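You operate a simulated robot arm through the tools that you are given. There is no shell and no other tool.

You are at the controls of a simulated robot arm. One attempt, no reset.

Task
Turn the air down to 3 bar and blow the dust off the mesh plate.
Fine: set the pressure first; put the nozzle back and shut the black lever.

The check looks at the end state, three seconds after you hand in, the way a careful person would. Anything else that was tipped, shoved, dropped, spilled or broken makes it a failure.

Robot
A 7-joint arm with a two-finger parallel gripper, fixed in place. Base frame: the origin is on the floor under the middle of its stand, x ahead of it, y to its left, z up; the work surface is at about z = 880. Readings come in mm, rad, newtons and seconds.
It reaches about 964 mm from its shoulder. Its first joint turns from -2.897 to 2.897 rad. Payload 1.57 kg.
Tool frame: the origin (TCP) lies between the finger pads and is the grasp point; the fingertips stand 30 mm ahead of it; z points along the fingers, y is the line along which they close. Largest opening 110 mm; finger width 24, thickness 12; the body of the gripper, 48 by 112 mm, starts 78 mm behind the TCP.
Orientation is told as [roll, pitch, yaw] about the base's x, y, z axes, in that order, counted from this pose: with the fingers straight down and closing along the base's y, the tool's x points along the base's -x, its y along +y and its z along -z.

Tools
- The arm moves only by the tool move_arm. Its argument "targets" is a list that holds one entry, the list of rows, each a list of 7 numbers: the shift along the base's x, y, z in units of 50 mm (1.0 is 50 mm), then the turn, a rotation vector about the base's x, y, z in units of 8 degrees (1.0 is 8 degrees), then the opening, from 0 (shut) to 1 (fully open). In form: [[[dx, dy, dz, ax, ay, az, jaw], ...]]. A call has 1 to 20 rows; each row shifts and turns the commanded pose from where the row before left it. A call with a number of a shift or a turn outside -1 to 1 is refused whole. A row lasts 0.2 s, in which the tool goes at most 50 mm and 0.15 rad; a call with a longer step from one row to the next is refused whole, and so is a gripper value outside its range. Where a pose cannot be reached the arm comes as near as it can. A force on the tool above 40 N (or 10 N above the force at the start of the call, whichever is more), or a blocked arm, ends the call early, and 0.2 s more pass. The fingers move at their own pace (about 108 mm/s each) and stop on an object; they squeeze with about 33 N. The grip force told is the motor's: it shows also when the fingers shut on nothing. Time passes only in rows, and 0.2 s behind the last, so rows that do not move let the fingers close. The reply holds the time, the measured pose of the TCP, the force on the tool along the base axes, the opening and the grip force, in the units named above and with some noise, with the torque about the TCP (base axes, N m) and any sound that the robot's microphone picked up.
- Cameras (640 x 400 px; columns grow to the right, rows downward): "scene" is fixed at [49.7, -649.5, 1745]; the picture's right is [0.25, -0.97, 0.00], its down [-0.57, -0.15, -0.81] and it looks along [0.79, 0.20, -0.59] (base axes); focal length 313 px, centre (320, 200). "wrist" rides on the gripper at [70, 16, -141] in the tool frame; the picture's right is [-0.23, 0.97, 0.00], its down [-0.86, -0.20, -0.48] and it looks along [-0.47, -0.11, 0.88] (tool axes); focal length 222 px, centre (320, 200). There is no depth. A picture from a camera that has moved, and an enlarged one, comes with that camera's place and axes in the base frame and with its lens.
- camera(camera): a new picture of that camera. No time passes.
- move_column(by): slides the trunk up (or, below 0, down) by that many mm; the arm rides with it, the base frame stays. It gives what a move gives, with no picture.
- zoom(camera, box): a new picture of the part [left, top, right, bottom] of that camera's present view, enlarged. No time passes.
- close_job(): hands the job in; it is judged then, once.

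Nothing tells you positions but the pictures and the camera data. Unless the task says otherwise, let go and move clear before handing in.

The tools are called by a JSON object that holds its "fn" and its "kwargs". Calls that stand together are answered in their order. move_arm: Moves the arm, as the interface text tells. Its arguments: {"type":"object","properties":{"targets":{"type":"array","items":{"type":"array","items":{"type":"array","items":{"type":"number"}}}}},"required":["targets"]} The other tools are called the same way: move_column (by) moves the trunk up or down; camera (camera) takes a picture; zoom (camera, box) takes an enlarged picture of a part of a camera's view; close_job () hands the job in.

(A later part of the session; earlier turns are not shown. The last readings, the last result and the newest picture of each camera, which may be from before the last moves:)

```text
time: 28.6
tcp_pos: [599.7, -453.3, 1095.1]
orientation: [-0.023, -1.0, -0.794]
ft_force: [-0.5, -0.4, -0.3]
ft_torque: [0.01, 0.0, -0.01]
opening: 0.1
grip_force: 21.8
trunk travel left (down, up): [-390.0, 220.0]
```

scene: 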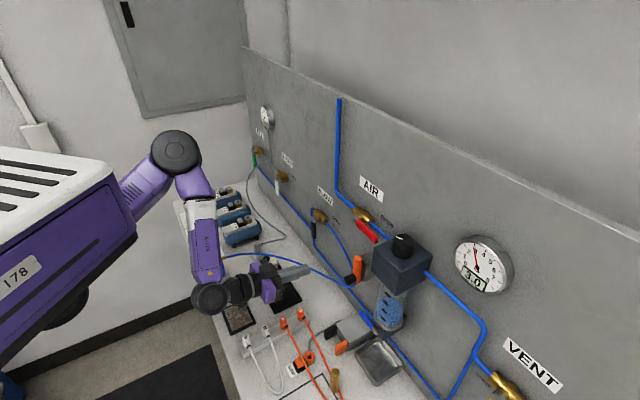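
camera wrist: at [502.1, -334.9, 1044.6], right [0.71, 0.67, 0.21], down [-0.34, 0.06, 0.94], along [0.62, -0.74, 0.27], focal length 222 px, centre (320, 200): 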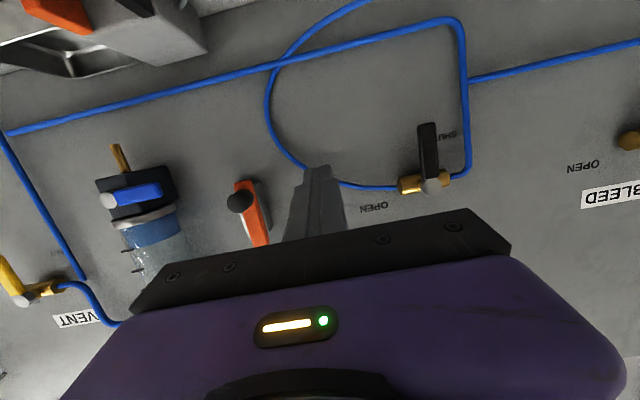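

{"fn": "move_arm", "kwargs": {"targets": [[[0.683, 0.398, 0, 0, 0, 0, 0], [0.683, 0.398, 0, 0, 0, 0, 0], [0.683, 0.398, 0, 0, 0, 0, 0], [0.683, 0.398, 0, 0, 0, 0, 0], [0, 0, 0, 0, 0, 0, 0]]]}}

{"fn": "camera", "kwargs": {"camera": "wrist"}}

{"fn": "camera", "kwargs": {"camera": "scene"}}

```text
time: 29.8
tcp_pos: [743.9, -373.0, 1109.1]
orientation: [0.009, -1.03, -0.816]
ft_force: [0.0, 0.9, 0.1]
ft_torque: [0.01, -0.03, 0.0]
opening: 0.0
grip_force: 21.4
trunk travel left (down, up): [-390.0, 220.0]
```

```text
taken
camera wrist: at [648.6, -248.4, 1123.2], right [0.78, 0.59, 0.2], down [-0.13, -0.16, 0.98], along [0.61, -0.79, -0.05], focal length 222 px, centre (320, 200)
```

wrist: 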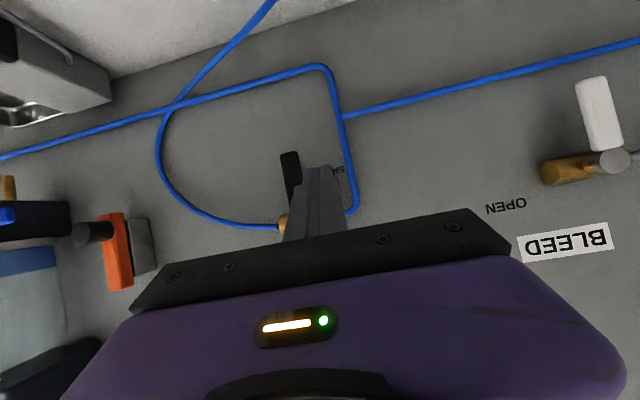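

```text
taken
```

scene: 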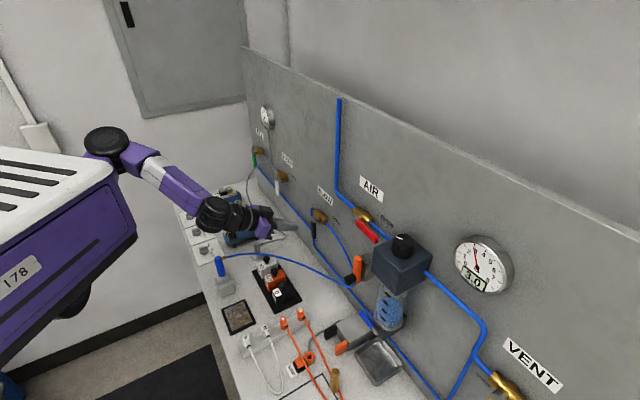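

{"fn": "zoom", "kwargs": {"camera": "wrist", "box": [240, 130, 400, 240]}}

{"fn": "zoom", "kwargs": {"camera": "scene", "box": [240, 180, 360, 280]}}

```text
3.64 times, centred on (320, 185) of wrist
camera zoom: at [648.6, -248.4, 1123.2], right [0.78, 0.59, 0.2], down [-0.13, -0.16, 0.98], along [0.61, -0.79, -0.05], focal length 808 px, centre (320, 254)
```

zoom: 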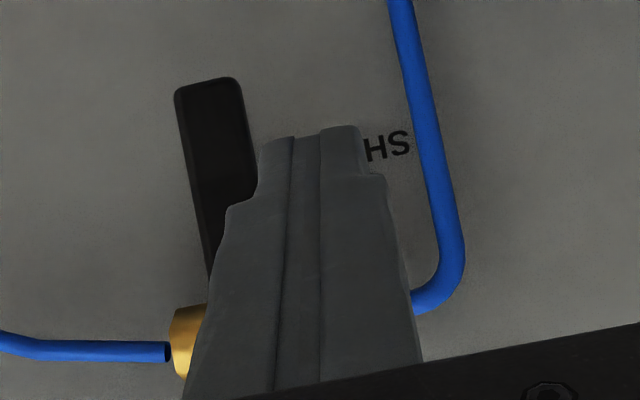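

```text
4.00 times, centred on (300, 230) of scene
camera zoom: at [49.7, -649.5, 1745.0], right [0.25, -0.97, 0.0], down [-0.57, -0.15, -0.81], along [0.79, 0.2, -0.59], focal length 1254 px, centre (400, 80)
```

zoom: 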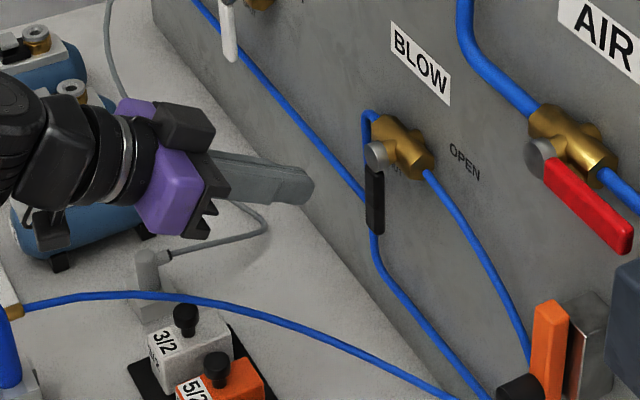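

The closed fingers sit about 9 mm to the left of the lever. I'll lower slightly and advance toward the panel alongside the handle.

{"fn": "move_arm", "kwargs": {"targets": [[[0, 0, -0.3, 0, 0, 0.1, 0], [0.2, -0.2, 0, 0, 0, 0.1, 0], [0.3, -0.3, 0, 0, 0, 0, 0], [0.27, -0.27, 0, 0, 0, 0, 0], [0, 0, 0, 0, 0, 0, 0]]]}}

{"fn": "zoom", "kwargs": {"camera": "wrist", "box": [200, 110, 420, 250]}}

{"fn": "zoom", "kwargs": {"camera": "scene", "box": [260, 180, 360, 270]}}

```text
time: 31.0
tcp_pos: [781.2, -413.9, 1094.1]
orientation: [0.008, -1.028, -0.789]
ft_force: [-0.8, 0.2, 1.0]
ft_torque: [0.0, 0.0, 0.02]
opening: 0.1
grip_force: 21.6
trunk travel left (down, up): [-390.0, 220.0]
```

```text
2.86 times, centred on (310, 180) of wrist
camera zoom: at [682.1, -292.8, 1108.0], right [0.77, 0.61, 0.2], down [-0.12, -0.17, 0.98], along [0.63, -0.78, -0.05], focal length 635 px, centre (349, 257)
```

zoom: 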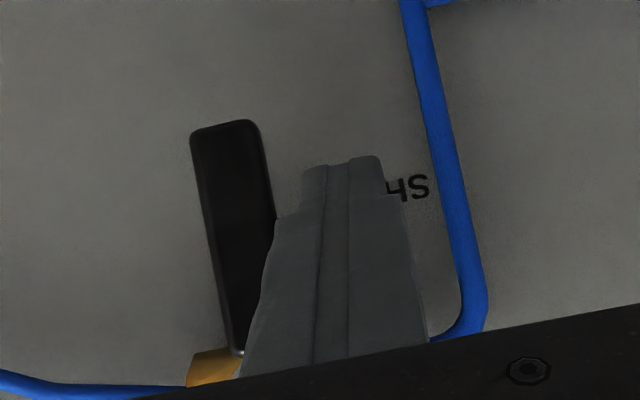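

```text
4.44 times, centred on (310, 225) of scene
camera zoom: at [49.7, -649.5, 1745.0], right [0.25, -0.97, 0.0], down [-0.57, -0.15, -0.81], along [0.79, 0.2, -0.59], focal length 1393 px, centre (364, 89)
```

zoom: 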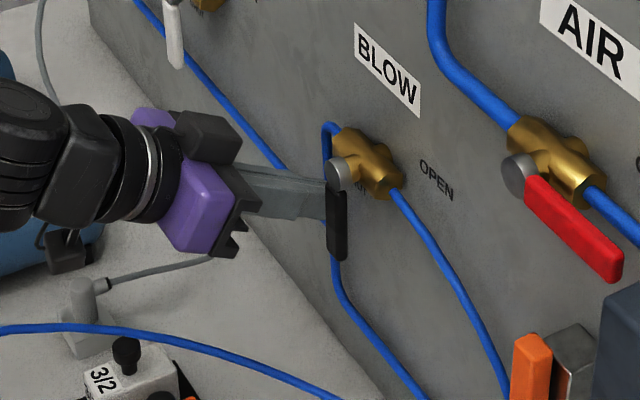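

Fingers are beside the handle. Now I'll sweep the lever counter-clockwise from SHUT (down) to OPEN (right) in an arc about its hub.

{"fn": "move_arm", "kwargs": {"targets": [[[-0.07, 0.07, 0, 0, 0, 0, 0], [-0.102, -0.102, 0, 0, 0, 0, 0], [-0.134, -0.134, -0.094, 0, 0, 0, 0], [-0.17, -0.17, -0.042, 0, 0, 0, 0], [-0.178, -0.178, 0.018, 0, 0, 0, 0], [0, 0, 0, 0, 0, 0, 0]]]}}

{"fn": "zoom", "kwargs": {"camera": "wrist", "box": [200, 110, 420, 250]}}

{"fn": "zoom", "kwargs": {"camera": "scene", "box": [260, 180, 360, 270]}}

```text
time: 32.4
tcp_pos: [749.5, -438.1, 1086.7]
orientation: [0.008, -1.031, -0.789]
ft_force: [-0.7, 1.8, -0.2]
ft_torque: [-0.03, -0.01, 0.01]
opening: 0.2
grip_force: 21.2
trunk travel left (down, up): [-390.0, 220.0]
```

```text
2.86 times, centred on (310, 180) of wrist
camera zoom: at [648.9, -316.6, 1101.0], right [0.77, 0.61, 0.2], down [-0.12, -0.17, 0.98], along [0.63, -0.78, -0.05], focal length 635 px, centre (349, 257)
```

zoom: 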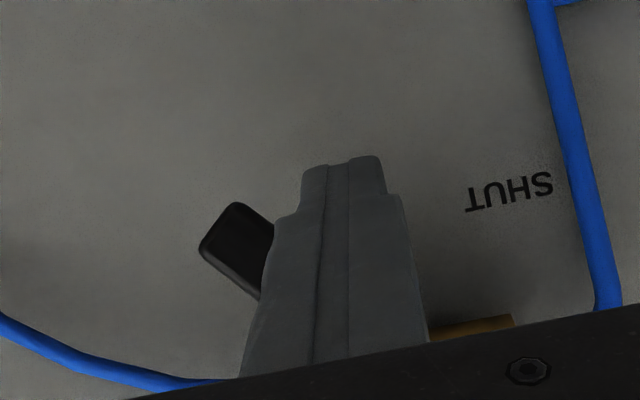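

```text
4.44 times, centred on (310, 225) of scene
camera zoom: at [49.7, -649.5, 1745.0], right [0.25, -0.97, 0.0], down [-0.57, -0.15, -0.81], along [0.79, 0.2, -0.59], focal length 1393 px, centre (364, 89)
```

zoom: 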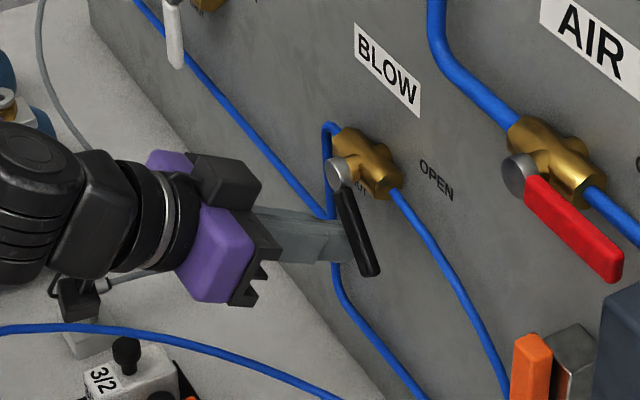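

The lever is following (about 45° now, low force). I'll continue the arc to fully open.

{"fn": "move_arm", "kwargs": {"targets": [[[-0.194, -0.194, 0.128, 0, 0, 0, 0], [-0.156, -0.156, 0.178, 0, 0, 0, 0], [-0.116, -0.116, 0.272, 0, 0, 0, 0], [0, 0, 0, 0, 0, 0, 0]]]}}

{"fn": "zoom", "kwargs": {"camera": "wrist", "box": [200, 110, 420, 250]}}

{"fn": "zoom", "kwargs": {"camera": "scene", "box": [260, 180, 360, 270]}}

```text
time: 33.4
tcp_pos: [726.0, -460.1, 1115.3]
orientation: [0.011, -1.028, -0.787]
ft_force: [0.9, 5.0, -8.7]
ft_torque: [0.02, 0.12, 0.01]
opening: 0.0
grip_force: 21.1
trunk travel left (down, up): [-390.0, 220.0]
```

```text
2.86 times, centred on (310, 180) of wrist
camera zoom: at [626.1, -339.6, 1129.1], right [0.77, 0.61, 0.2], down [-0.12, -0.17, 0.98], along [0.63, -0.77, -0.06], focal length 635 px, centre (349, 257)
```

zoom: 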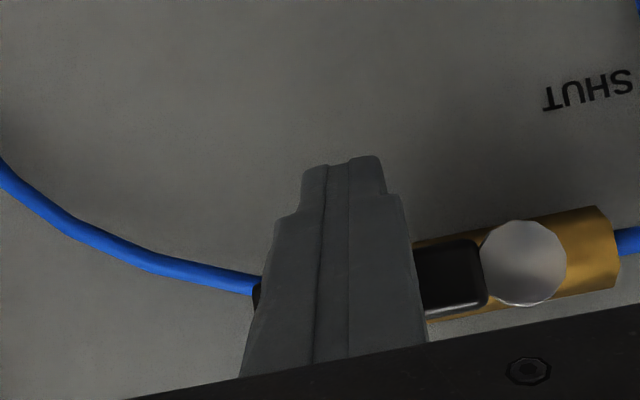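

```text
4.44 times, centred on (310, 225) of scene
camera zoom: at [49.7, -649.5, 1745.0], right [0.25, -0.97, 0.0], down [-0.57, -0.15, -0.81], along [0.79, 0.2, -0.59], focal length 1393 px, centre (364, 89)
```

zoom: 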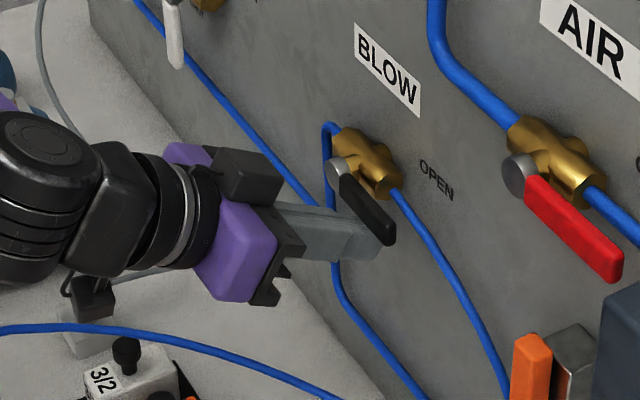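

The lever is close to OPEN; compared with the AIR lever it may be a few degrees short. I'll nudge it up a bit more until it meets its stop.

{"fn": "move_arm", "kwargs": {"targets": [[[-0.01, -0.01, 0.06, 0, 0, 0, 0], [0, 0, 0.06, 0, 0, 0, 0], [0, 0, 0, 0, 0, 0, 0]]]}}

{"fn": "zoom", "kwargs": {"camera": "wrist", "box": [200, 110, 420, 250]}}

{"fn": "zoom", "kwargs": {"camera": "scene", "box": [295, 195, 345, 245]}}

```text
time: 34.2
tcp_pos: [723.6, -461.8, 1115.4]
orientation: [0.009, -1.012, -0.786]
ft_force: [-2.2, 4.1, -7.0]
ft_torque: [0.06, 0.01, 0.08]
opening: 0.1
grip_force: 21.5
trunk travel left (down, up): [-390.0, 220.0]
stopped in row 3: the force on the tool passed its limit at 40 N (the readings are from after the stop); the commanded pose is now the measured one
```

```text
2.86 times, centred on (310, 180) of wrist
camera zoom: at [624.1, -339.1, 1132.7], right [0.77, 0.61, 0.2], down [-0.11, -0.18, 0.98], along [0.63, -0.77, -0.07], focal length 635 px, centre (349, 257)
```

zoom: 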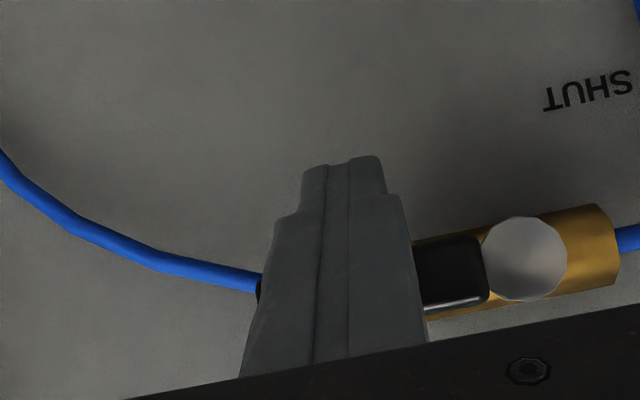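

```text
8.00 times, centred on (320, 220) of scene
camera zoom: at [49.7, -649.5, 1745.0], right [0.25, -0.97, 0.0], down [-0.57, -0.15, -0.81], along [0.79, 0.2, -0.59], focal length 2507 px, centre (320, 40)
```

zoom: 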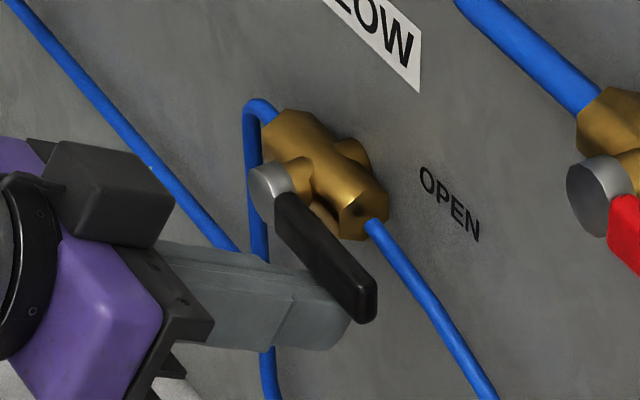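

The lever hit its OPEN stop. I'll back off down and away from the panel, then bring the tool upright to look at the nozzle and its holder.

{"fn": "move_arm", "kwargs": {"targets": [[[0, 0, -0.25, 0, 0, 0, 0], [-0.4, 0.4, -0.05, 0, 0, 0, 0], [-0.6, 0.6, 0.1, 0, 0, 0, 0], [-0.6, 0.6, 0.1, 0, 0, 0, 0], [-0.23, 0.18, 0.28, 0.64, 0.64, 0, 0.3], [-0.23, 0.18, 0.28, 0.64, 0.64, 0, 0.5], [-0.23, 0.18, 0.28, 0.64, 0.64, 0, 0.7], [-0.23, 0.18, 0.28, 0.64, 0.64, 0, 0.7], [-0.23, 0.18, 0.28, 0.64, 0.64, 0, 0.7], [-0.23, 0.18, 0.28, 0.64, 0.64, 0, 0.7], [-0.23, 0.18, 0.28, 0.64, 0.64, 0, 0.7], [-0.23, 0.18, 0.28, 0.64, 0.64, 0, 0.7], [0, 0, 0, 0, 0, 0, 0.7]]]}}

{"fn": "camera", "kwargs": {"camera": "wrist"}}

{"fn": "camera", "kwargs": {"camera": "scene"}}

```text
time: 37.0
tcp_pos: [550.8, -307.4, 1224.3]
orientation: [0.009, -0.003, -0.786]
ft_force: [0.6, -0.2, 0.4]
ft_torque: [-0.01, -0.01, 0.04]
opening: 76.6
grip_force: 0.1
trunk travel left (down, up): [-390.0, 220.0]
```

```text
taken
camera wrist: at [512.6, -248.3, 1366.4], right [0.85, 0.53, 0.01], down [0.46, -0.75, 0.48], along [0.26, -0.4, -0.88], focal length 222 px, centre (320, 200)
```

wrist: 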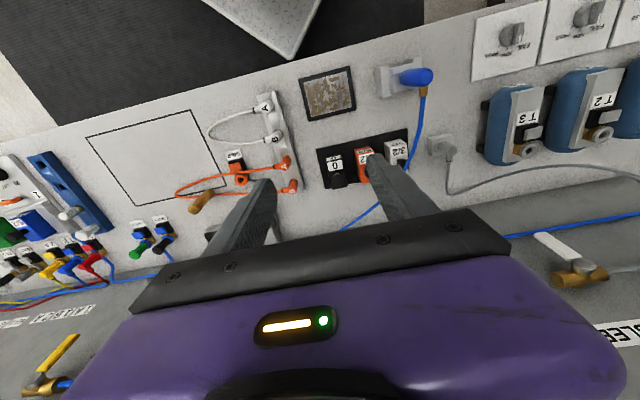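

```text
taken
```

scene: 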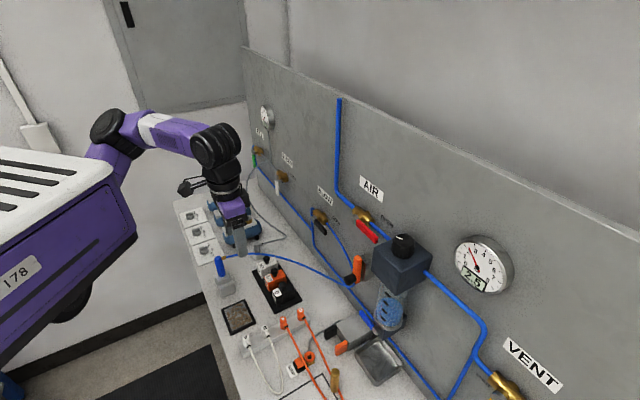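

{"fn": "zoom", "kwargs": {"camera": "scene", "box": [440, 220, 530, 310]}}

{"fn": "zoom", "kwargs": {"camera": "wrist", "box": [290, 40, 450, 140]}}

{"fn": "zoom", "kwargs": {"camera": "scene", "box": [195, 240, 275, 350]}}

```text
4.44 times, centred on (485, 265) of scene
camera zoom: at [49.7, -649.5, 1745.0], right [0.25, -0.97, 0.0], down [-0.57, -0.15, -0.81], along [0.79, 0.2, -0.59], focal length 1393 px, centre (-413, -89)
```

zoom: 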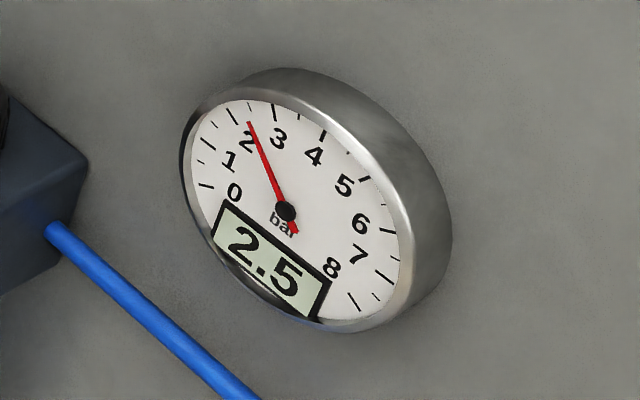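

```text
4.00 times, centred on (370, 90) of wrist
camera zoom: at [512.6, -248.3, 1366.4], right [0.85, 0.53, 0.01], down [0.46, -0.75, 0.48], along [0.26, -0.4, -0.88], focal length 888 px, centre (120, 640)
```

zoom: 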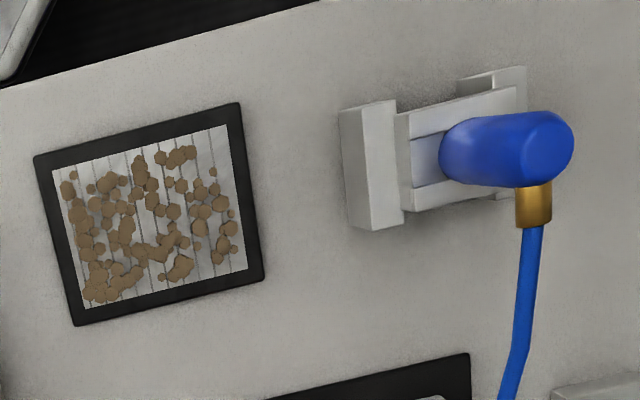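

```text
3.64 times, centred on (235, 295) of scene
camera zoom: at [49.7, -649.5, 1745.0], right [0.25, -0.97, 0.0], down [-0.57, -0.15, -0.81], along [0.79, 0.2, -0.59], focal length 1140 px, centre (629, -146)
```

zoom: 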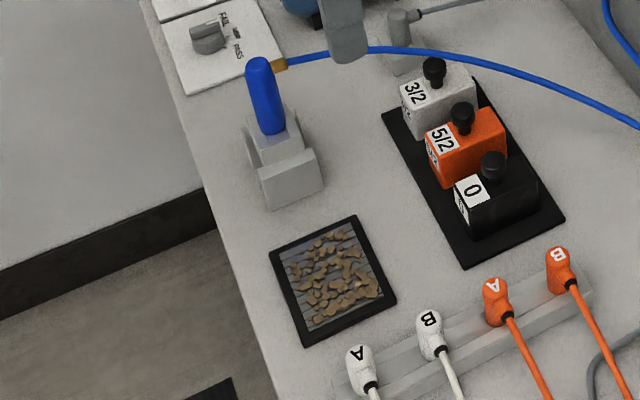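

Opening BLOW makes the gauge droop to 2.5 under flow, which is expected of a flowing regulator; I'll check it recovers when shut. The nozzle stands upright at about (637, -168) with its top at z ≈ 1021, so I'll get a close view of it and the holder.

{"fn": "move_arm", "kwargs": {"targets": [[[0.16, 0.83, -0.3, 0, 0, 0, 0.7], [0.16, 0.83, -0.38, 0, 0, 0, 0.7], [0.16, 0.83, -0.38, 0, 0, 0, 0.7], [0.16, 0.83, -0.38, 0, 0, 0, 0.7], [0.16, 0.83, -0.38, 0, 0, 0, 0.7], [0, 0, 0, 0, 0, 0, 0.7]]]}}

{"fn": "camera", "kwargs": {"camera": "wrist"}}

{"fn": "zoom", "kwargs": {"camera": "scene", "box": [180, 200, 300, 350]}}

{"fn": "zoom", "kwargs": {"camera": "scene", "box": [440, 220, 530, 310]}}

```text
time: 38.4
tcp_pos: [593.9, -100.6, 1136.2]
orientation: [0.011, -0.006, -0.785]
ft_force: [0.3, -0.2, 0.7]
ft_torque: [0.02, 0.02, 0.0]
opening: 77.0
grip_force: 0.0
trunk travel left (down, up): [-390.0, 220.0]
```

```text
taken
camera wrist: at [556.1, -40.9, 1276.5], right [0.85, 0.53, 0.01], down [0.46, -0.75, 0.48], along [0.26, -0.4, -0.88], focal length 222 px, centre (320, 200)
```

wrist: 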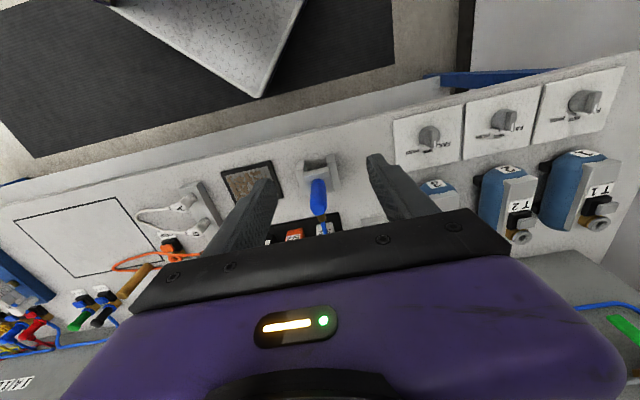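

```text
2.67 times, centred on (240, 275) of scene
camera zoom: at [49.7, -649.5, 1745.0], right [0.25, -0.97, 0.0], down [-0.57, -0.15, -0.81], along [0.79, 0.2, -0.59], focal length 836 px, centre (533, 0)
```

zoom: 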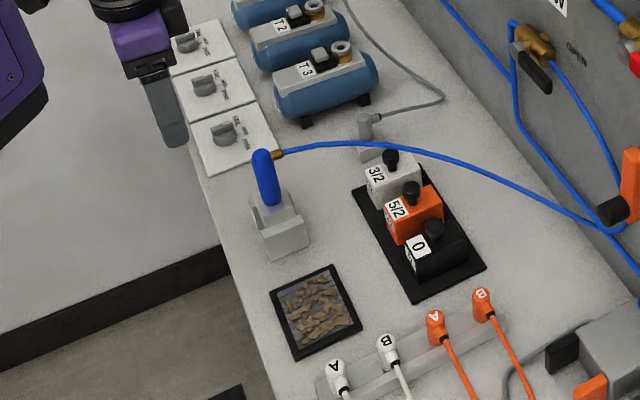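

```text
4.44 times, centred on (485, 265) of scene
camera zoom: at [49.7, -649.5, 1745.0], right [0.25, -0.97, 0.0], down [-0.57, -0.15, -0.81], along [0.79, 0.2, -0.59], focal length 1393 px, centre (-413, -89)
```

zoom: 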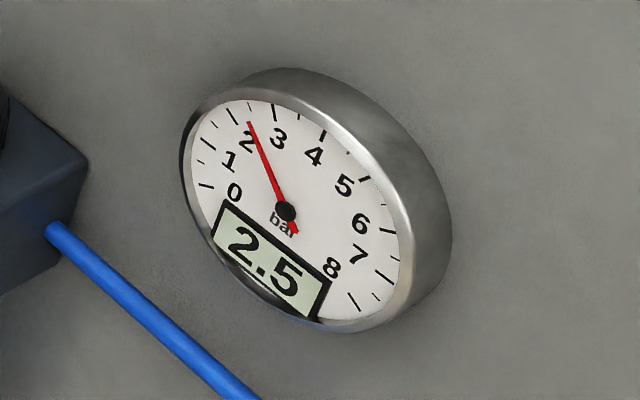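

{"fn": "zoom", "kwargs": {"camera": "wrist", "box": [270, 140, 370, 240]}}

{"fn": "zoom", "kwargs": {"camera": "scene", "box": [205, 245, 255, 305]}}

```text
4.00 times, centred on (320, 190) of wrist
camera zoom: at [556.1, -40.9, 1276.5], right [0.85, 0.53, 0.01], down [0.46, -0.75, 0.48], along [0.26, -0.4, -0.88], focal length 888 px, centre (320, 240)
```

zoom: 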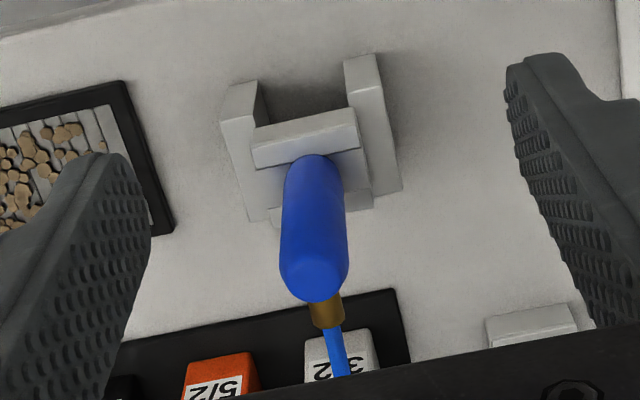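

```text
6.67 times, centred on (230, 275) of scene
camera zoom: at [49.7, -649.5, 1745.0], right [0.25, -0.97, 0.0], down [-0.57, -0.15, -0.81], along [0.79, 0.2, -0.59], focal length 2089 px, centre (920, -300)
```

zoom: 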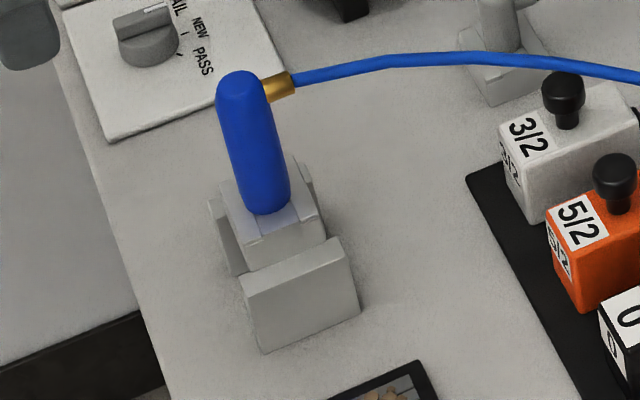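

Nozzle axis is at (636, -170), top z ≈ 1024, handle about 22 mm across, vertical in its holder. I'll line up above it and descend with the jaws open, hose exiting between the fingers.

{"fn": "move_arm", "kwargs": {"targets": [[[0.28, -0.46, -0.15, 0, 0, 0, 0.6], [0.28, -0.46, -0.15, 0, 0, 0, 0.6], [0.28, -0.46, -0.15, 0, 0, 0, 0.6], [0, 0, -0.3, 0, 0, 0, 0.6], [0, 0, 0, 0, 0, 0, 0.6]]]}}

{"fn": "camera", "kwargs": {"camera": "wrist"}}

{"fn": "zoom", "kwargs": {"camera": "scene", "box": [180, 200, 280, 310]}}

```text
time: 39.6
tcp_pos: [636.0, -171.7, 1093.4]
orientation: [0.009, -0.005, -0.785]
ft_force: [0.7, -0.3, 0.2]
ft_torque: [0.02, 0.0, -0.01]
opening: 65.7
grip_force: 0.2
trunk travel left (down, up): [-390.0, 220.0]
```

```text
taken
camera wrist: at [596.0, -110.5, 1236.3], right [0.85, 0.53, 0.01], down [0.46, -0.75, 0.48], along [0.26, -0.41, -0.88], focal length 222 px, centre (320, 200)
```

wrist: 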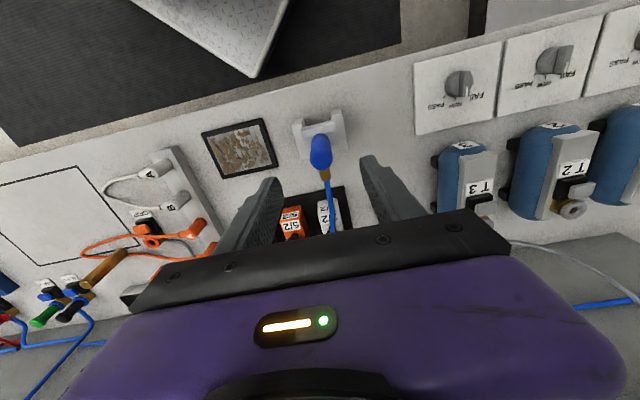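

```text
3.64 times, centred on (230, 255) of scene
camera zoom: at [49.7, -649.5, 1745.0], right [0.25, -0.97, 0.0], down [-0.57, -0.15, -0.81], along [0.79, 0.2, -0.59], focal length 1140 px, centre (647, 0)
```

zoom: 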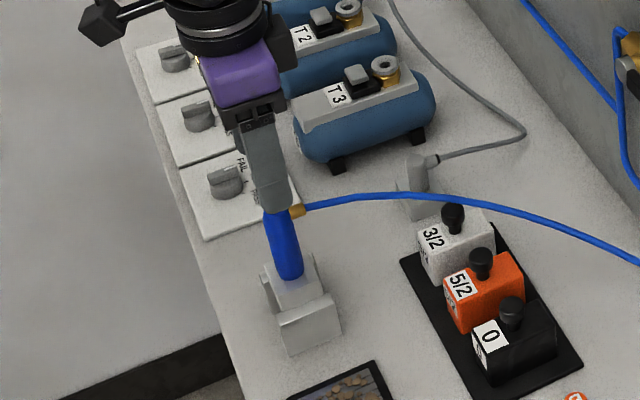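

{"fn": "zoom", "kwargs": {"camera": "wrist", "box": [270, 100, 370, 200]}}

```text
4.00 times, centred on (320, 150) of wrist
camera zoom: at [596.0, -110.5, 1236.3], right [0.85, 0.53, 0.01], down [0.46, -0.75, 0.48], along [0.26, -0.41, -0.88], focal length 888 px, centre (320, 400)
```

zoom: 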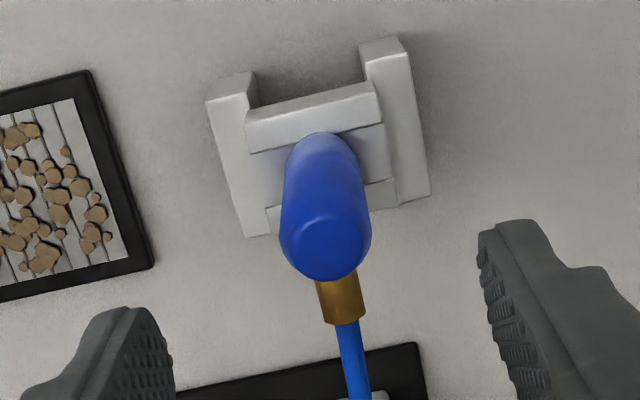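

Aligned within 3 mm. I'll correct, descend to z ≈ 985 and grip the handle.

{"fn": "move_arm", "kwargs": {"targets": [[[0.006, 0.054, -0.4, 0, 0, 0, 0.6], [0, 0, -0.7, 0, 0, 0, 0.6], [0, 0, -0.7, 0, 0, 0, 0.6], [0, 0, -0.36, 0, 0, 0, 0.6], [0, 0, 0, 0, 0, 0, 0.6]]]}}

{"fn": "camera", "kwargs": {"camera": "wrist"}}

{"fn": "zoom", "kwargs": {"camera": "scene", "box": [190, 220, 270, 310]}}

```text
time: 40.8
tcp_pos: [634.3, -167.8, 987.1]
orientation: [0.01, -0.007, -0.785]
ft_force: [0.1, 0.8, 0.7]
ft_torque: [0.0, -0.02, -0.01]
opening: 65.9
grip_force: 0.0
trunk travel left (down, up): [-390.0, 220.0]
```

```text
taken
camera wrist: at [595.7, -107.6, 1128.6], right [0.85, 0.53, 0.01], down [0.46, -0.75, 0.48], along [0.26, -0.41, -0.88], focal length 222 px, centre (320, 200)
```

wrist: 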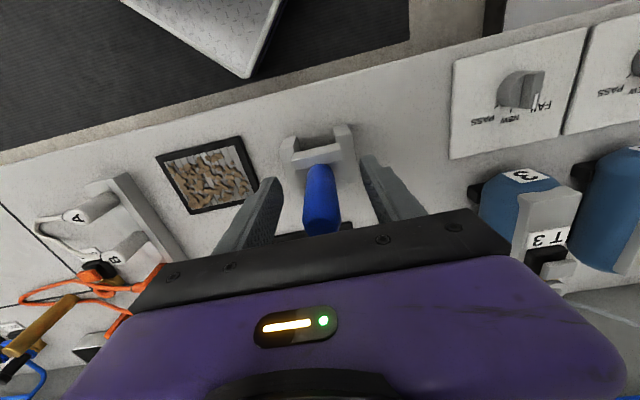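

```text
4.44 times, centred on (230, 265) of scene
camera zoom: at [49.7, -649.5, 1745.0], right [0.25, -0.97, 0.0], down [-0.57, -0.15, -0.81], along [0.79, 0.2, -0.59], focal length 1393 px, centre (720, -89)
```

zoom: 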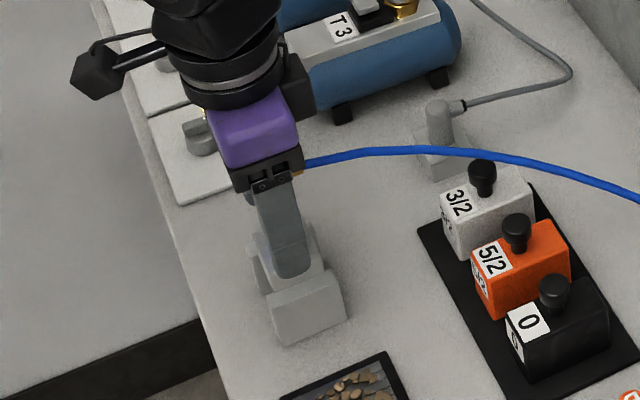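

{"fn": "move_arm", "kwargs": {"targets": [[[0, 0, 0, 0, 0, 0, 0.35], [0, 0, 0, 0, 0, 0, 0.1], [0, 0, 0, 0, 0, 0, 0.1], [0, 0, 0, 0, 0, 0, 0.1]]]}}

{"fn": "zoom", "kwargs": {"camera": "wrist", "box": [220, 110, 420, 260]}}

```text
time: 41.8
tcp_pos: [633.6, -167.3, 987.2]
orientation: [0.009, -0.005, -0.787]
ft_force: [-0.3, 0.3, 0.3]
ft_torque: [0.0, 0.02, 0.0]
opening: 23.2
grip_force: 33.3
trunk travel left (down, up): [-390.0, 220.0]
```

```text
2.67 times, centred on (320, 185) of wrist
camera zoom: at [595.8, -107.6, 1128.9], right [0.85, 0.53, 0.01], down [0.46, -0.75, 0.48], along [0.26, -0.4, -0.88], focal length 592 px, centre (320, 240)
```

zoom: 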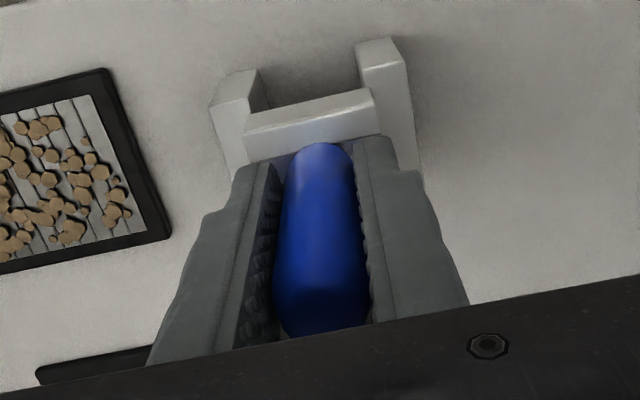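

Gripped (23 mm). Now I'll lift it straight up slowly and check what comes out of the holder.

{"fn": "move_arm", "kwargs": {"targets": [[[0, 0, 0.3, 0, 0, 0, 0.1], [0, 0, 0.4, 0, 0, 0, 0.1], [0, 0, 0.5, 0, 0, 0, 0.1], [0, 0, 0.5, 0, 0, 0, 0.1], [0, 0, 0.3, 0, 0, 0, 0.1], [0, 0, 0, 0, 0, 0, 0.1]]]}}

{"fn": "camera", "kwargs": {"camera": "wrist"}}

{"fn": "zoom", "kwargs": {"camera": "scene", "box": [180, 200, 280, 350]}}

```text
time: 43.2
tcp_pos: [634.4, -167.7, 1088.8]
orientation: [0.008, -0.005, -0.785]
ft_force: [-0.8, -0.7, -0.8]
ft_torque: [0.03, 0.03, -0.03]
opening: 23.0
grip_force: 33.0
trunk travel left (down, up): [-390.0, 220.0]
```

```text
taken
camera wrist: at [597.2, -108.0, 1229.1], right [0.85, 0.53, 0.01], down [0.46, -0.75, 0.48], along [0.26, -0.4, -0.88], focal length 222 px, centre (320, 200)
```

wrist: 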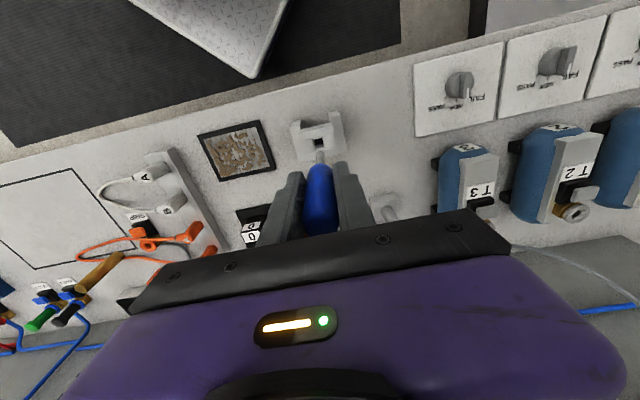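

```text
2.67 times, centred on (230, 275) of scene
camera zoom: at [49.7, -649.5, 1745.0], right [0.25, -0.97, 0.0], down [-0.57, -0.15, -0.81], along [0.79, 0.2, -0.59], focal length 836 px, centre (560, 0)
```

zoom: 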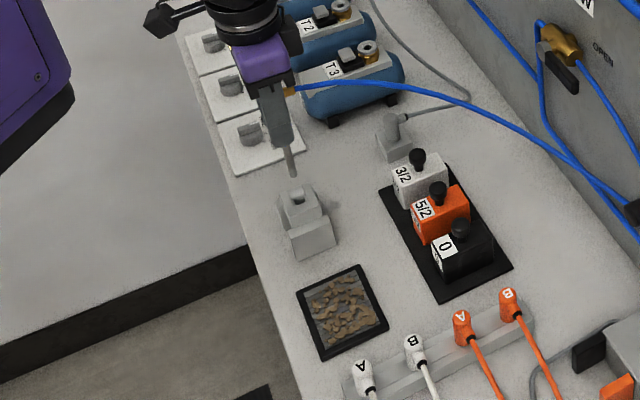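

{"fn": "zoom", "kwargs": {"camera": "scene", "box": [200, 215, 260, 305]}}

{"fn": "zoom", "kwargs": {"camera": "wrist", "box": [260, 100, 380, 240]}}

{"fn": "zoom", "kwargs": {"camera": "scene", "box": [215, 290, 265, 340]}}

{"fn": "zoom", "kwargs": {"camera": "wrist", "box": [180, 100, 300, 200]}}

```text
4.44 times, centred on (230, 260) of scene
camera zoom: at [49.7, -649.5, 1745.0], right [0.25, -0.97, 0.0], down [-0.57, -0.15, -0.81], along [0.79, 0.2, -0.59], focal length 1393 px, centre (720, -67)
```

zoom: 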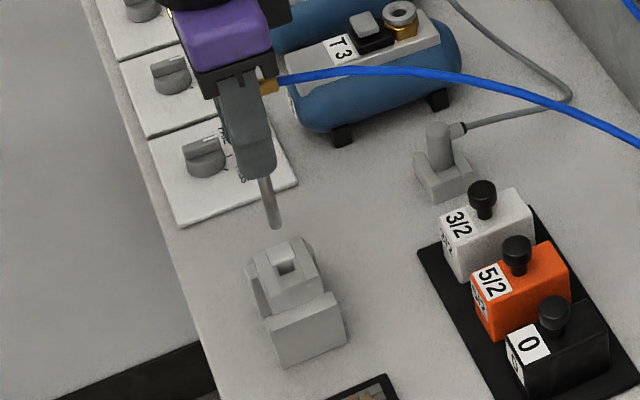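

```text
2.86 times, centred on (320, 170) of wrist
camera zoom: at [597.2, -108.0, 1229.1], right [0.85, 0.53, 0.01], down [0.46, -0.75, 0.48], along [0.26, -0.4, -0.88], focal length 635 px, centre (320, 286)
```

zoom: 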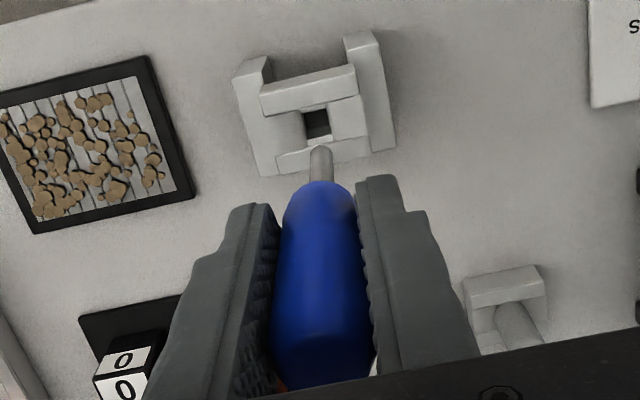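

```text
8.00 times, centred on (240, 315) of scene
camera zoom: at [49.7, -649.5, 1745.0], right [0.25, -0.97, 0.0], down [-0.57, -0.15, -0.81], along [0.79, 0.2, -0.59], focal length 2507 px, centre (960, -720)
```

zoom: 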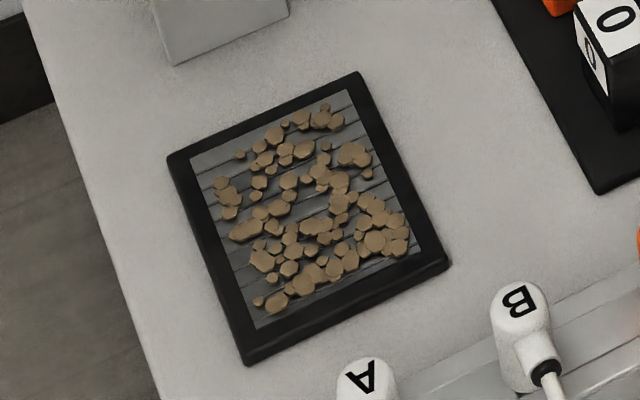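

```text
4.00 times, centred on (240, 150) of wrist
camera zoom: at [597.2, -108.0, 1229.1], right [0.85, 0.53, 0.01], down [0.46, -0.75, 0.48], along [0.26, -0.4, -0.88], focal length 888 px, centre (640, 400)
```

zoom: 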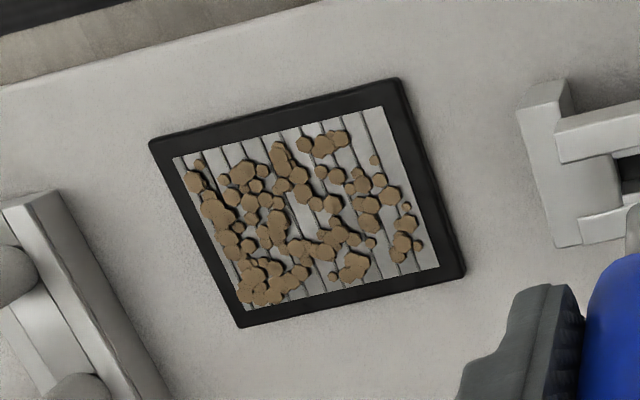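

The nozzle has a thin metal tip reaching about 98 mm below the TCP. The mesh plate is centered at about (543, -261), 100 × 78 mm, straight along the panel direction from the holder. I'll carry the nozzle over the plate edge, lower the tip to ~45 mm above it and make a first slow pass.

{"fn": "move_arm", "kwargs": {"targets": [[[-0.5, -0.5, 0, 0, 0, 0, 0.1], [-0.6, -0.6, 0, 0, 0, 0, 0.1], [-0.1, -0.1, -0.4, 0, 0, 0, 0.1], [0, 0, -0.5, 0, 0, 0, 0.1], [0, 0, -0.28, 0, 0, 0, 0.1], [0, 0, 0, 0, 0, 0, 0.1]]]}}

{"fn": "zoom", "kwargs": {"camera": "scene", "box": [190, 240, 290, 350]}}

{"fn": "zoom", "kwargs": {"camera": "wrist", "box": [180, 90, 380, 230]}}

```text
time: 44.6
tcp_pos: [574.5, -229.0, 1027.2]
orientation: [0.009, -0.006, -0.787]
ft_force: [0.1, 0.7, -0.8]
ft_torque: [-0.04, -0.01, -0.03]
opening: 23.1
grip_force: 32.8
trunk travel left (down, up): [-390.0, 220.0]
```

```text
3.64 times, centred on (240, 295) of scene
camera zoom: at [49.7, -649.5, 1745.0], right [0.25, -0.97, 0.0], down [-0.57, -0.15, -0.81], along [0.79, 0.2, -0.59], focal length 1140 px, centre (611, -146)
```

zoom: 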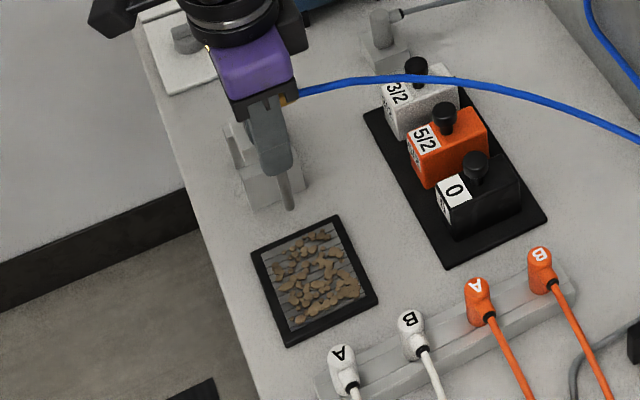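

```text
2.86 times, centred on (280, 160) of wrist
camera zoom: at [536.1, -169.2, 1169.6], right [0.85, 0.53, 0.01], down [0.46, -0.75, 0.48], along [0.26, -0.41, -0.88], focal length 635 px, centre (434, 314)
```

zoom: 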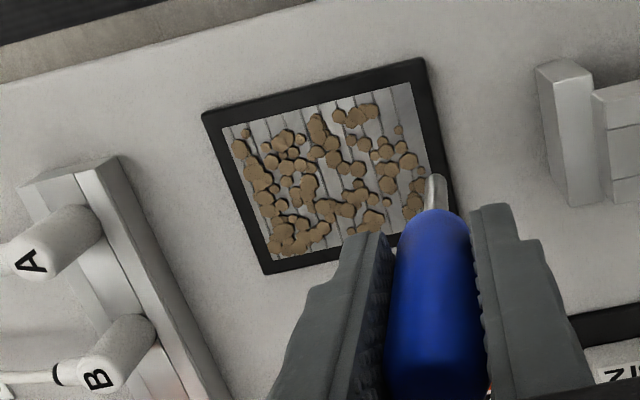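

{"fn": "move_arm", "kwargs": {"targets": [[[-0.1414, -0.1414, 0, 0, 0, 0, 0.1], [-0.1414, -0.1414, 0, 0, 0, 0, 0.1], [-0.1414, -0.1414, 0, 0, 0, 0, 0.1], [-0.1414, -0.1414, 0, 0, 0, 0, 0.1], [0, 0, 0, 0, 0, 0, 0.1], [0, 0, 0, 0, 0, 0, 0.1]]]}}

{"fn": "zoom", "kwargs": {"camera": "scene", "box": [190, 240, 290, 350]}}

{"fn": "zoom", "kwargs": {"camera": "wrist", "box": [180, 90, 380, 230]}}

```text
time: 46.0
tcp_pos: [545.5, -256.1, 1028.4]
orientation: [0.008, -0.005, -0.787]
ft_force: [0.1, -0.4, -1.5]
ft_torque: [0.01, 0.0, 0.01]
opening: 22.9
grip_force: 32.8
trunk travel left (down, up): [-390.0, 220.0]
```

```text
3.64 times, centred on (240, 295) of scene
camera zoom: at [49.7, -649.5, 1745.0], right [0.25, -0.97, 0.0], down [-0.57, -0.15, -0.81], along [0.79, 0.2, -0.59], focal length 1140 px, centre (611, -146)
```

zoom: 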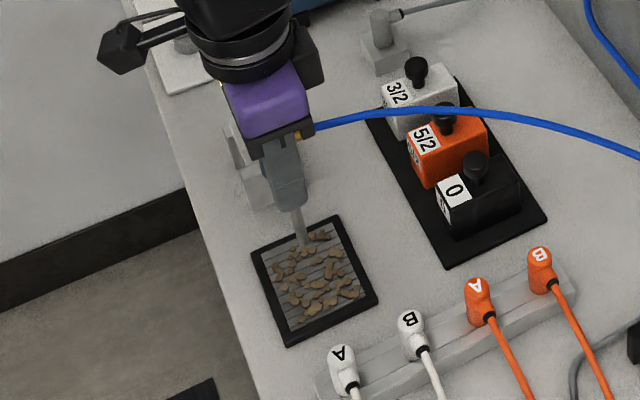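

```text
2.86 times, centred on (280, 160) of wrist
camera zoom: at [507.2, -196.4, 1169.8], right [0.85, 0.53, 0.01], down [0.46, -0.75, 0.48], along [0.26, -0.4, -0.88], focal length 635 px, centre (434, 314)
```

zoom: 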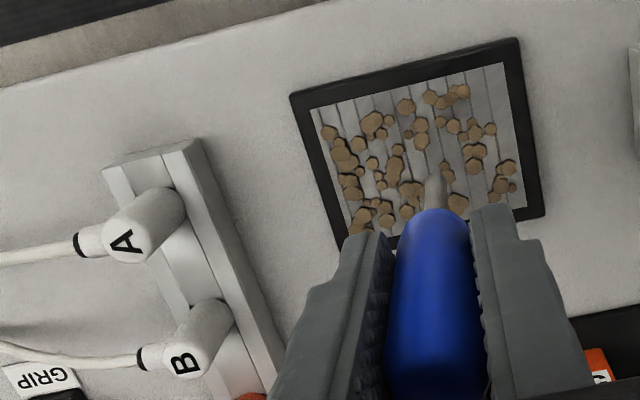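

The dust is coming off under the jet. I'll continue rastering over the rest of the plate.

{"fn": "move_arm", "kwargs": {"targets": [[[-0.127, -0.127, 0, 0, 0, 0, 0.1], [-0.127, -0.127, 0, 0, 0, 0, 0.1], [-0.127, -0.127, 0, 0, 0, 0, 0.1], [-0.127, -0.127, 0, 0, 0, 0, 0.1], [-0.127, -0.127, 0, 0, 0, 0, 0.1], [-0.1556, 0.1556, 0, 0, 0, 0, 0.1], [-0.1556, 0.1556, 0, 0, 0, 0, 0.1], [0.113, 0.113, 0, 0, 0, 0, 0.1], [0.113, 0.113, 0, 0, 0, 0, 0.1], [0.113, 0.113, 0, 0, 0, 0, 0.1], [0.113, 0.113, 0, 0, 0, 0, 0.1], [0.113, 0.113, 0, 0, 0, 0, 0.1], [0.113, 0.113, 0, 0, 0, 0, 0.1], [0.113, 0.113, 0, 0, 0, 0, 0.1], [0.113, 0.113, 0, 0, 0, 0, 0.1], [0.113, 0.113, 0, 0, 0, 0, 0.1], [0.113, 0.113, 0, 0, 0, 0, 0.1], [0, 0, 0, 0, 0, 0, 0.1]]]}}

{"fn": "zoom", "kwargs": {"camera": "scene", "box": [190, 240, 290, 350]}}

{"fn": "zoom", "kwargs": {"camera": "wrist", "box": [180, 90, 380, 230]}}

```text
time: 49.8
tcp_pos: [557.2, -215.1, 1029.3]
orientation: [0.009, -0.004, -0.787]
ft_force: [-0.6, 0.5, -0.1]
ft_torque: [0.01, 0.0, -0.01]
opening: 23.0
grip_force: 33.1
trunk travel left (down, up): [-390.0, 220.0]
```

```text
3.64 times, centred on (240, 295) of scene
camera zoom: at [49.7, -649.5, 1745.0], right [0.25, -0.97, 0.0], down [-0.57, -0.15, -0.81], along [0.79, 0.2, -0.59], focal length 1140 px, centre (611, -146)
```

zoom: 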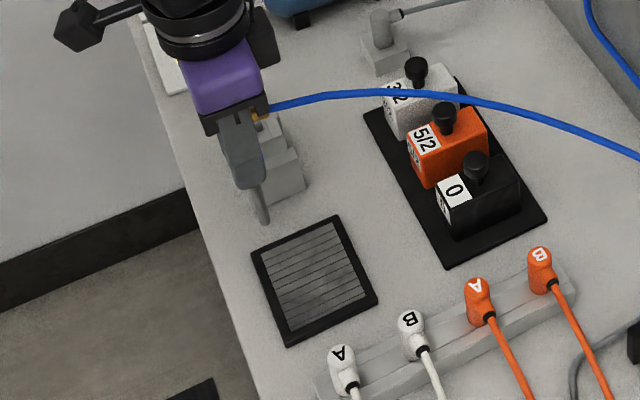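

```text
2.86 times, centred on (280, 160) of wrist
camera zoom: at [518.2, -155.1, 1170.2], right [0.85, 0.53, 0.01], down [0.46, -0.75, 0.48], along [0.26, -0.41, -0.88], focal length 635 px, centre (434, 314)
```

zoom: 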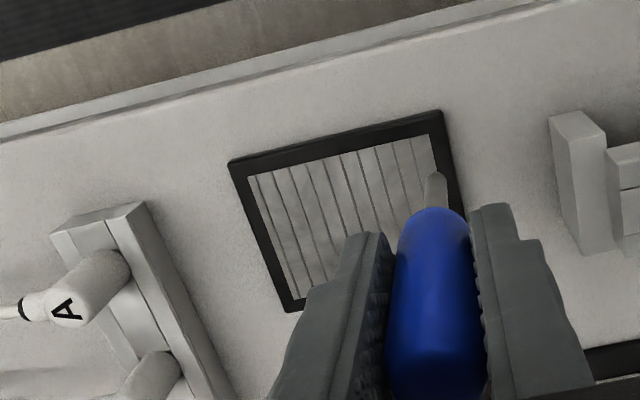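

The plate looks clean. Let me zoom right in to check before putting the nozzle back.

{"fn": "zoom", "kwargs": {"camera": "scene", "box": [215, 285, 265, 345]}}

{"fn": "camera", "kwargs": {"camera": "scene"}}

```text
6.67 times, centred on (240, 315) of scene
camera zoom: at [49.7, -649.5, 1745.0], right [0.25, -0.97, 0.0], down [-0.57, -0.15, -0.81], along [0.79, 0.2, -0.59], focal length 2089 px, centre (853, -567)
```

zoom: 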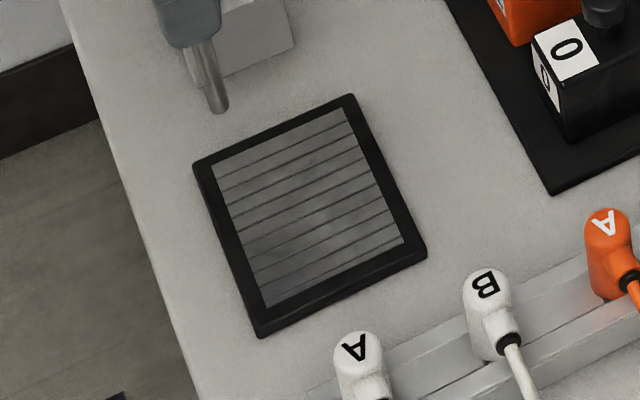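

```text
taken
```

scene: 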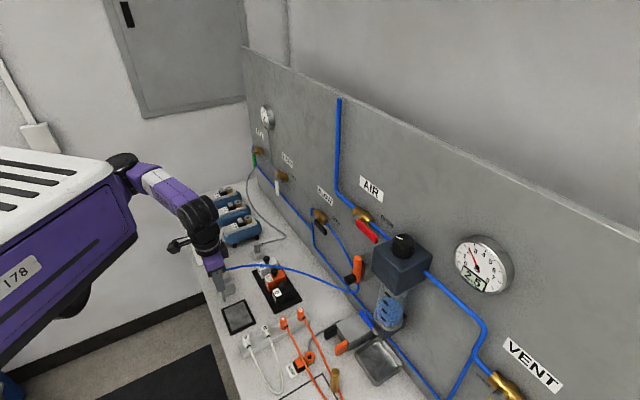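

The mesh is clean. I'll lift, carry the nozzle back above the holder, and compare the view with the one taken when it was lifted straight out.

{"fn": "move_arm", "kwargs": {"targets": [[[0, 0, 0.6, 0, 0, 0, 0.1], [0, 0, 0.58, 0, 0, 0, 0.1], [0.5, 0.3, 0, 0, 0, 0, 0.1], [0.5, 0.3, 0, 0, 0, 0, 0.1], [0.4, 0.25, 0, 0, 0, 0, 0.1], [0.16, 0.1, 0, 0, 0, 0, 0.1], [0, 0, 0, 0, 0, 0, 0.1], [0, 0, 0, 0, 0, 0, 0.1]]]}}

{"fn": "zoom", "kwargs": {"camera": "wrist", "box": [260, 100, 380, 240]}}

{"fn": "zoom", "kwargs": {"camera": "scene", "box": [200, 215, 260, 305]}}

```text
time: 51.6
tcp_pos: [634.4, -167.6, 1088.3]
orientation: [0.008, -0.006, -0.786]
ft_force: [0.3, 0.4, 0.0]
ft_torque: [0.06, 0.0, 0.0]
opening: 22.6
grip_force: 32.6
trunk travel left (down, up): [-390.0, 220.0]
```

```text
2.86 times, centred on (320, 170) of wrist
camera zoom: at [595.7, -107.1, 1229.6], right [0.85, 0.53, 0.01], down [0.46, -0.75, 0.48], along [0.26, -0.4, -0.88], focal length 635 px, centre (320, 286)
```

zoom: 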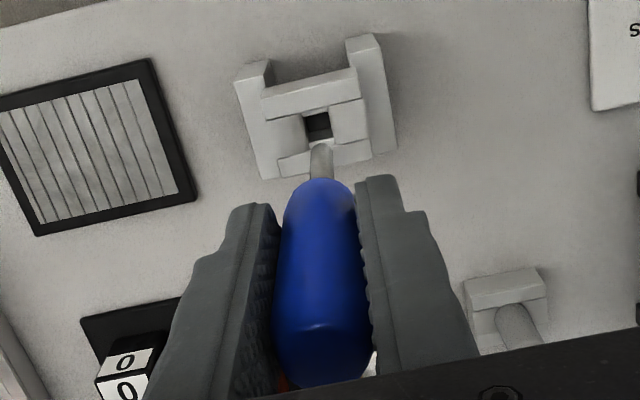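

```text
4.44 times, centred on (230, 260) of scene
camera zoom: at [49.7, -649.5, 1745.0], right [0.25, -0.97, 0.0], down [-0.57, -0.15, -0.81], along [0.79, 0.2, -0.59], focal length 1393 px, centre (720, -67)
```

zoom: 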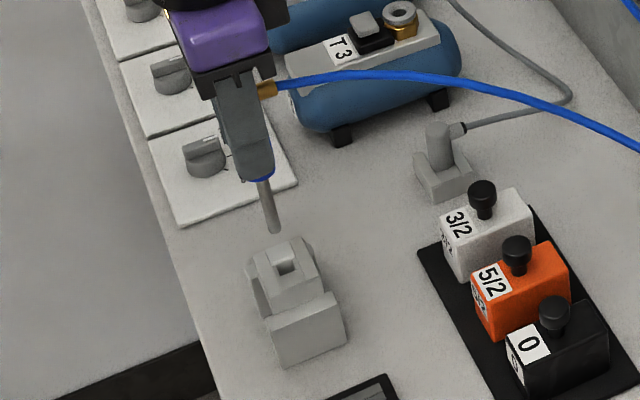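

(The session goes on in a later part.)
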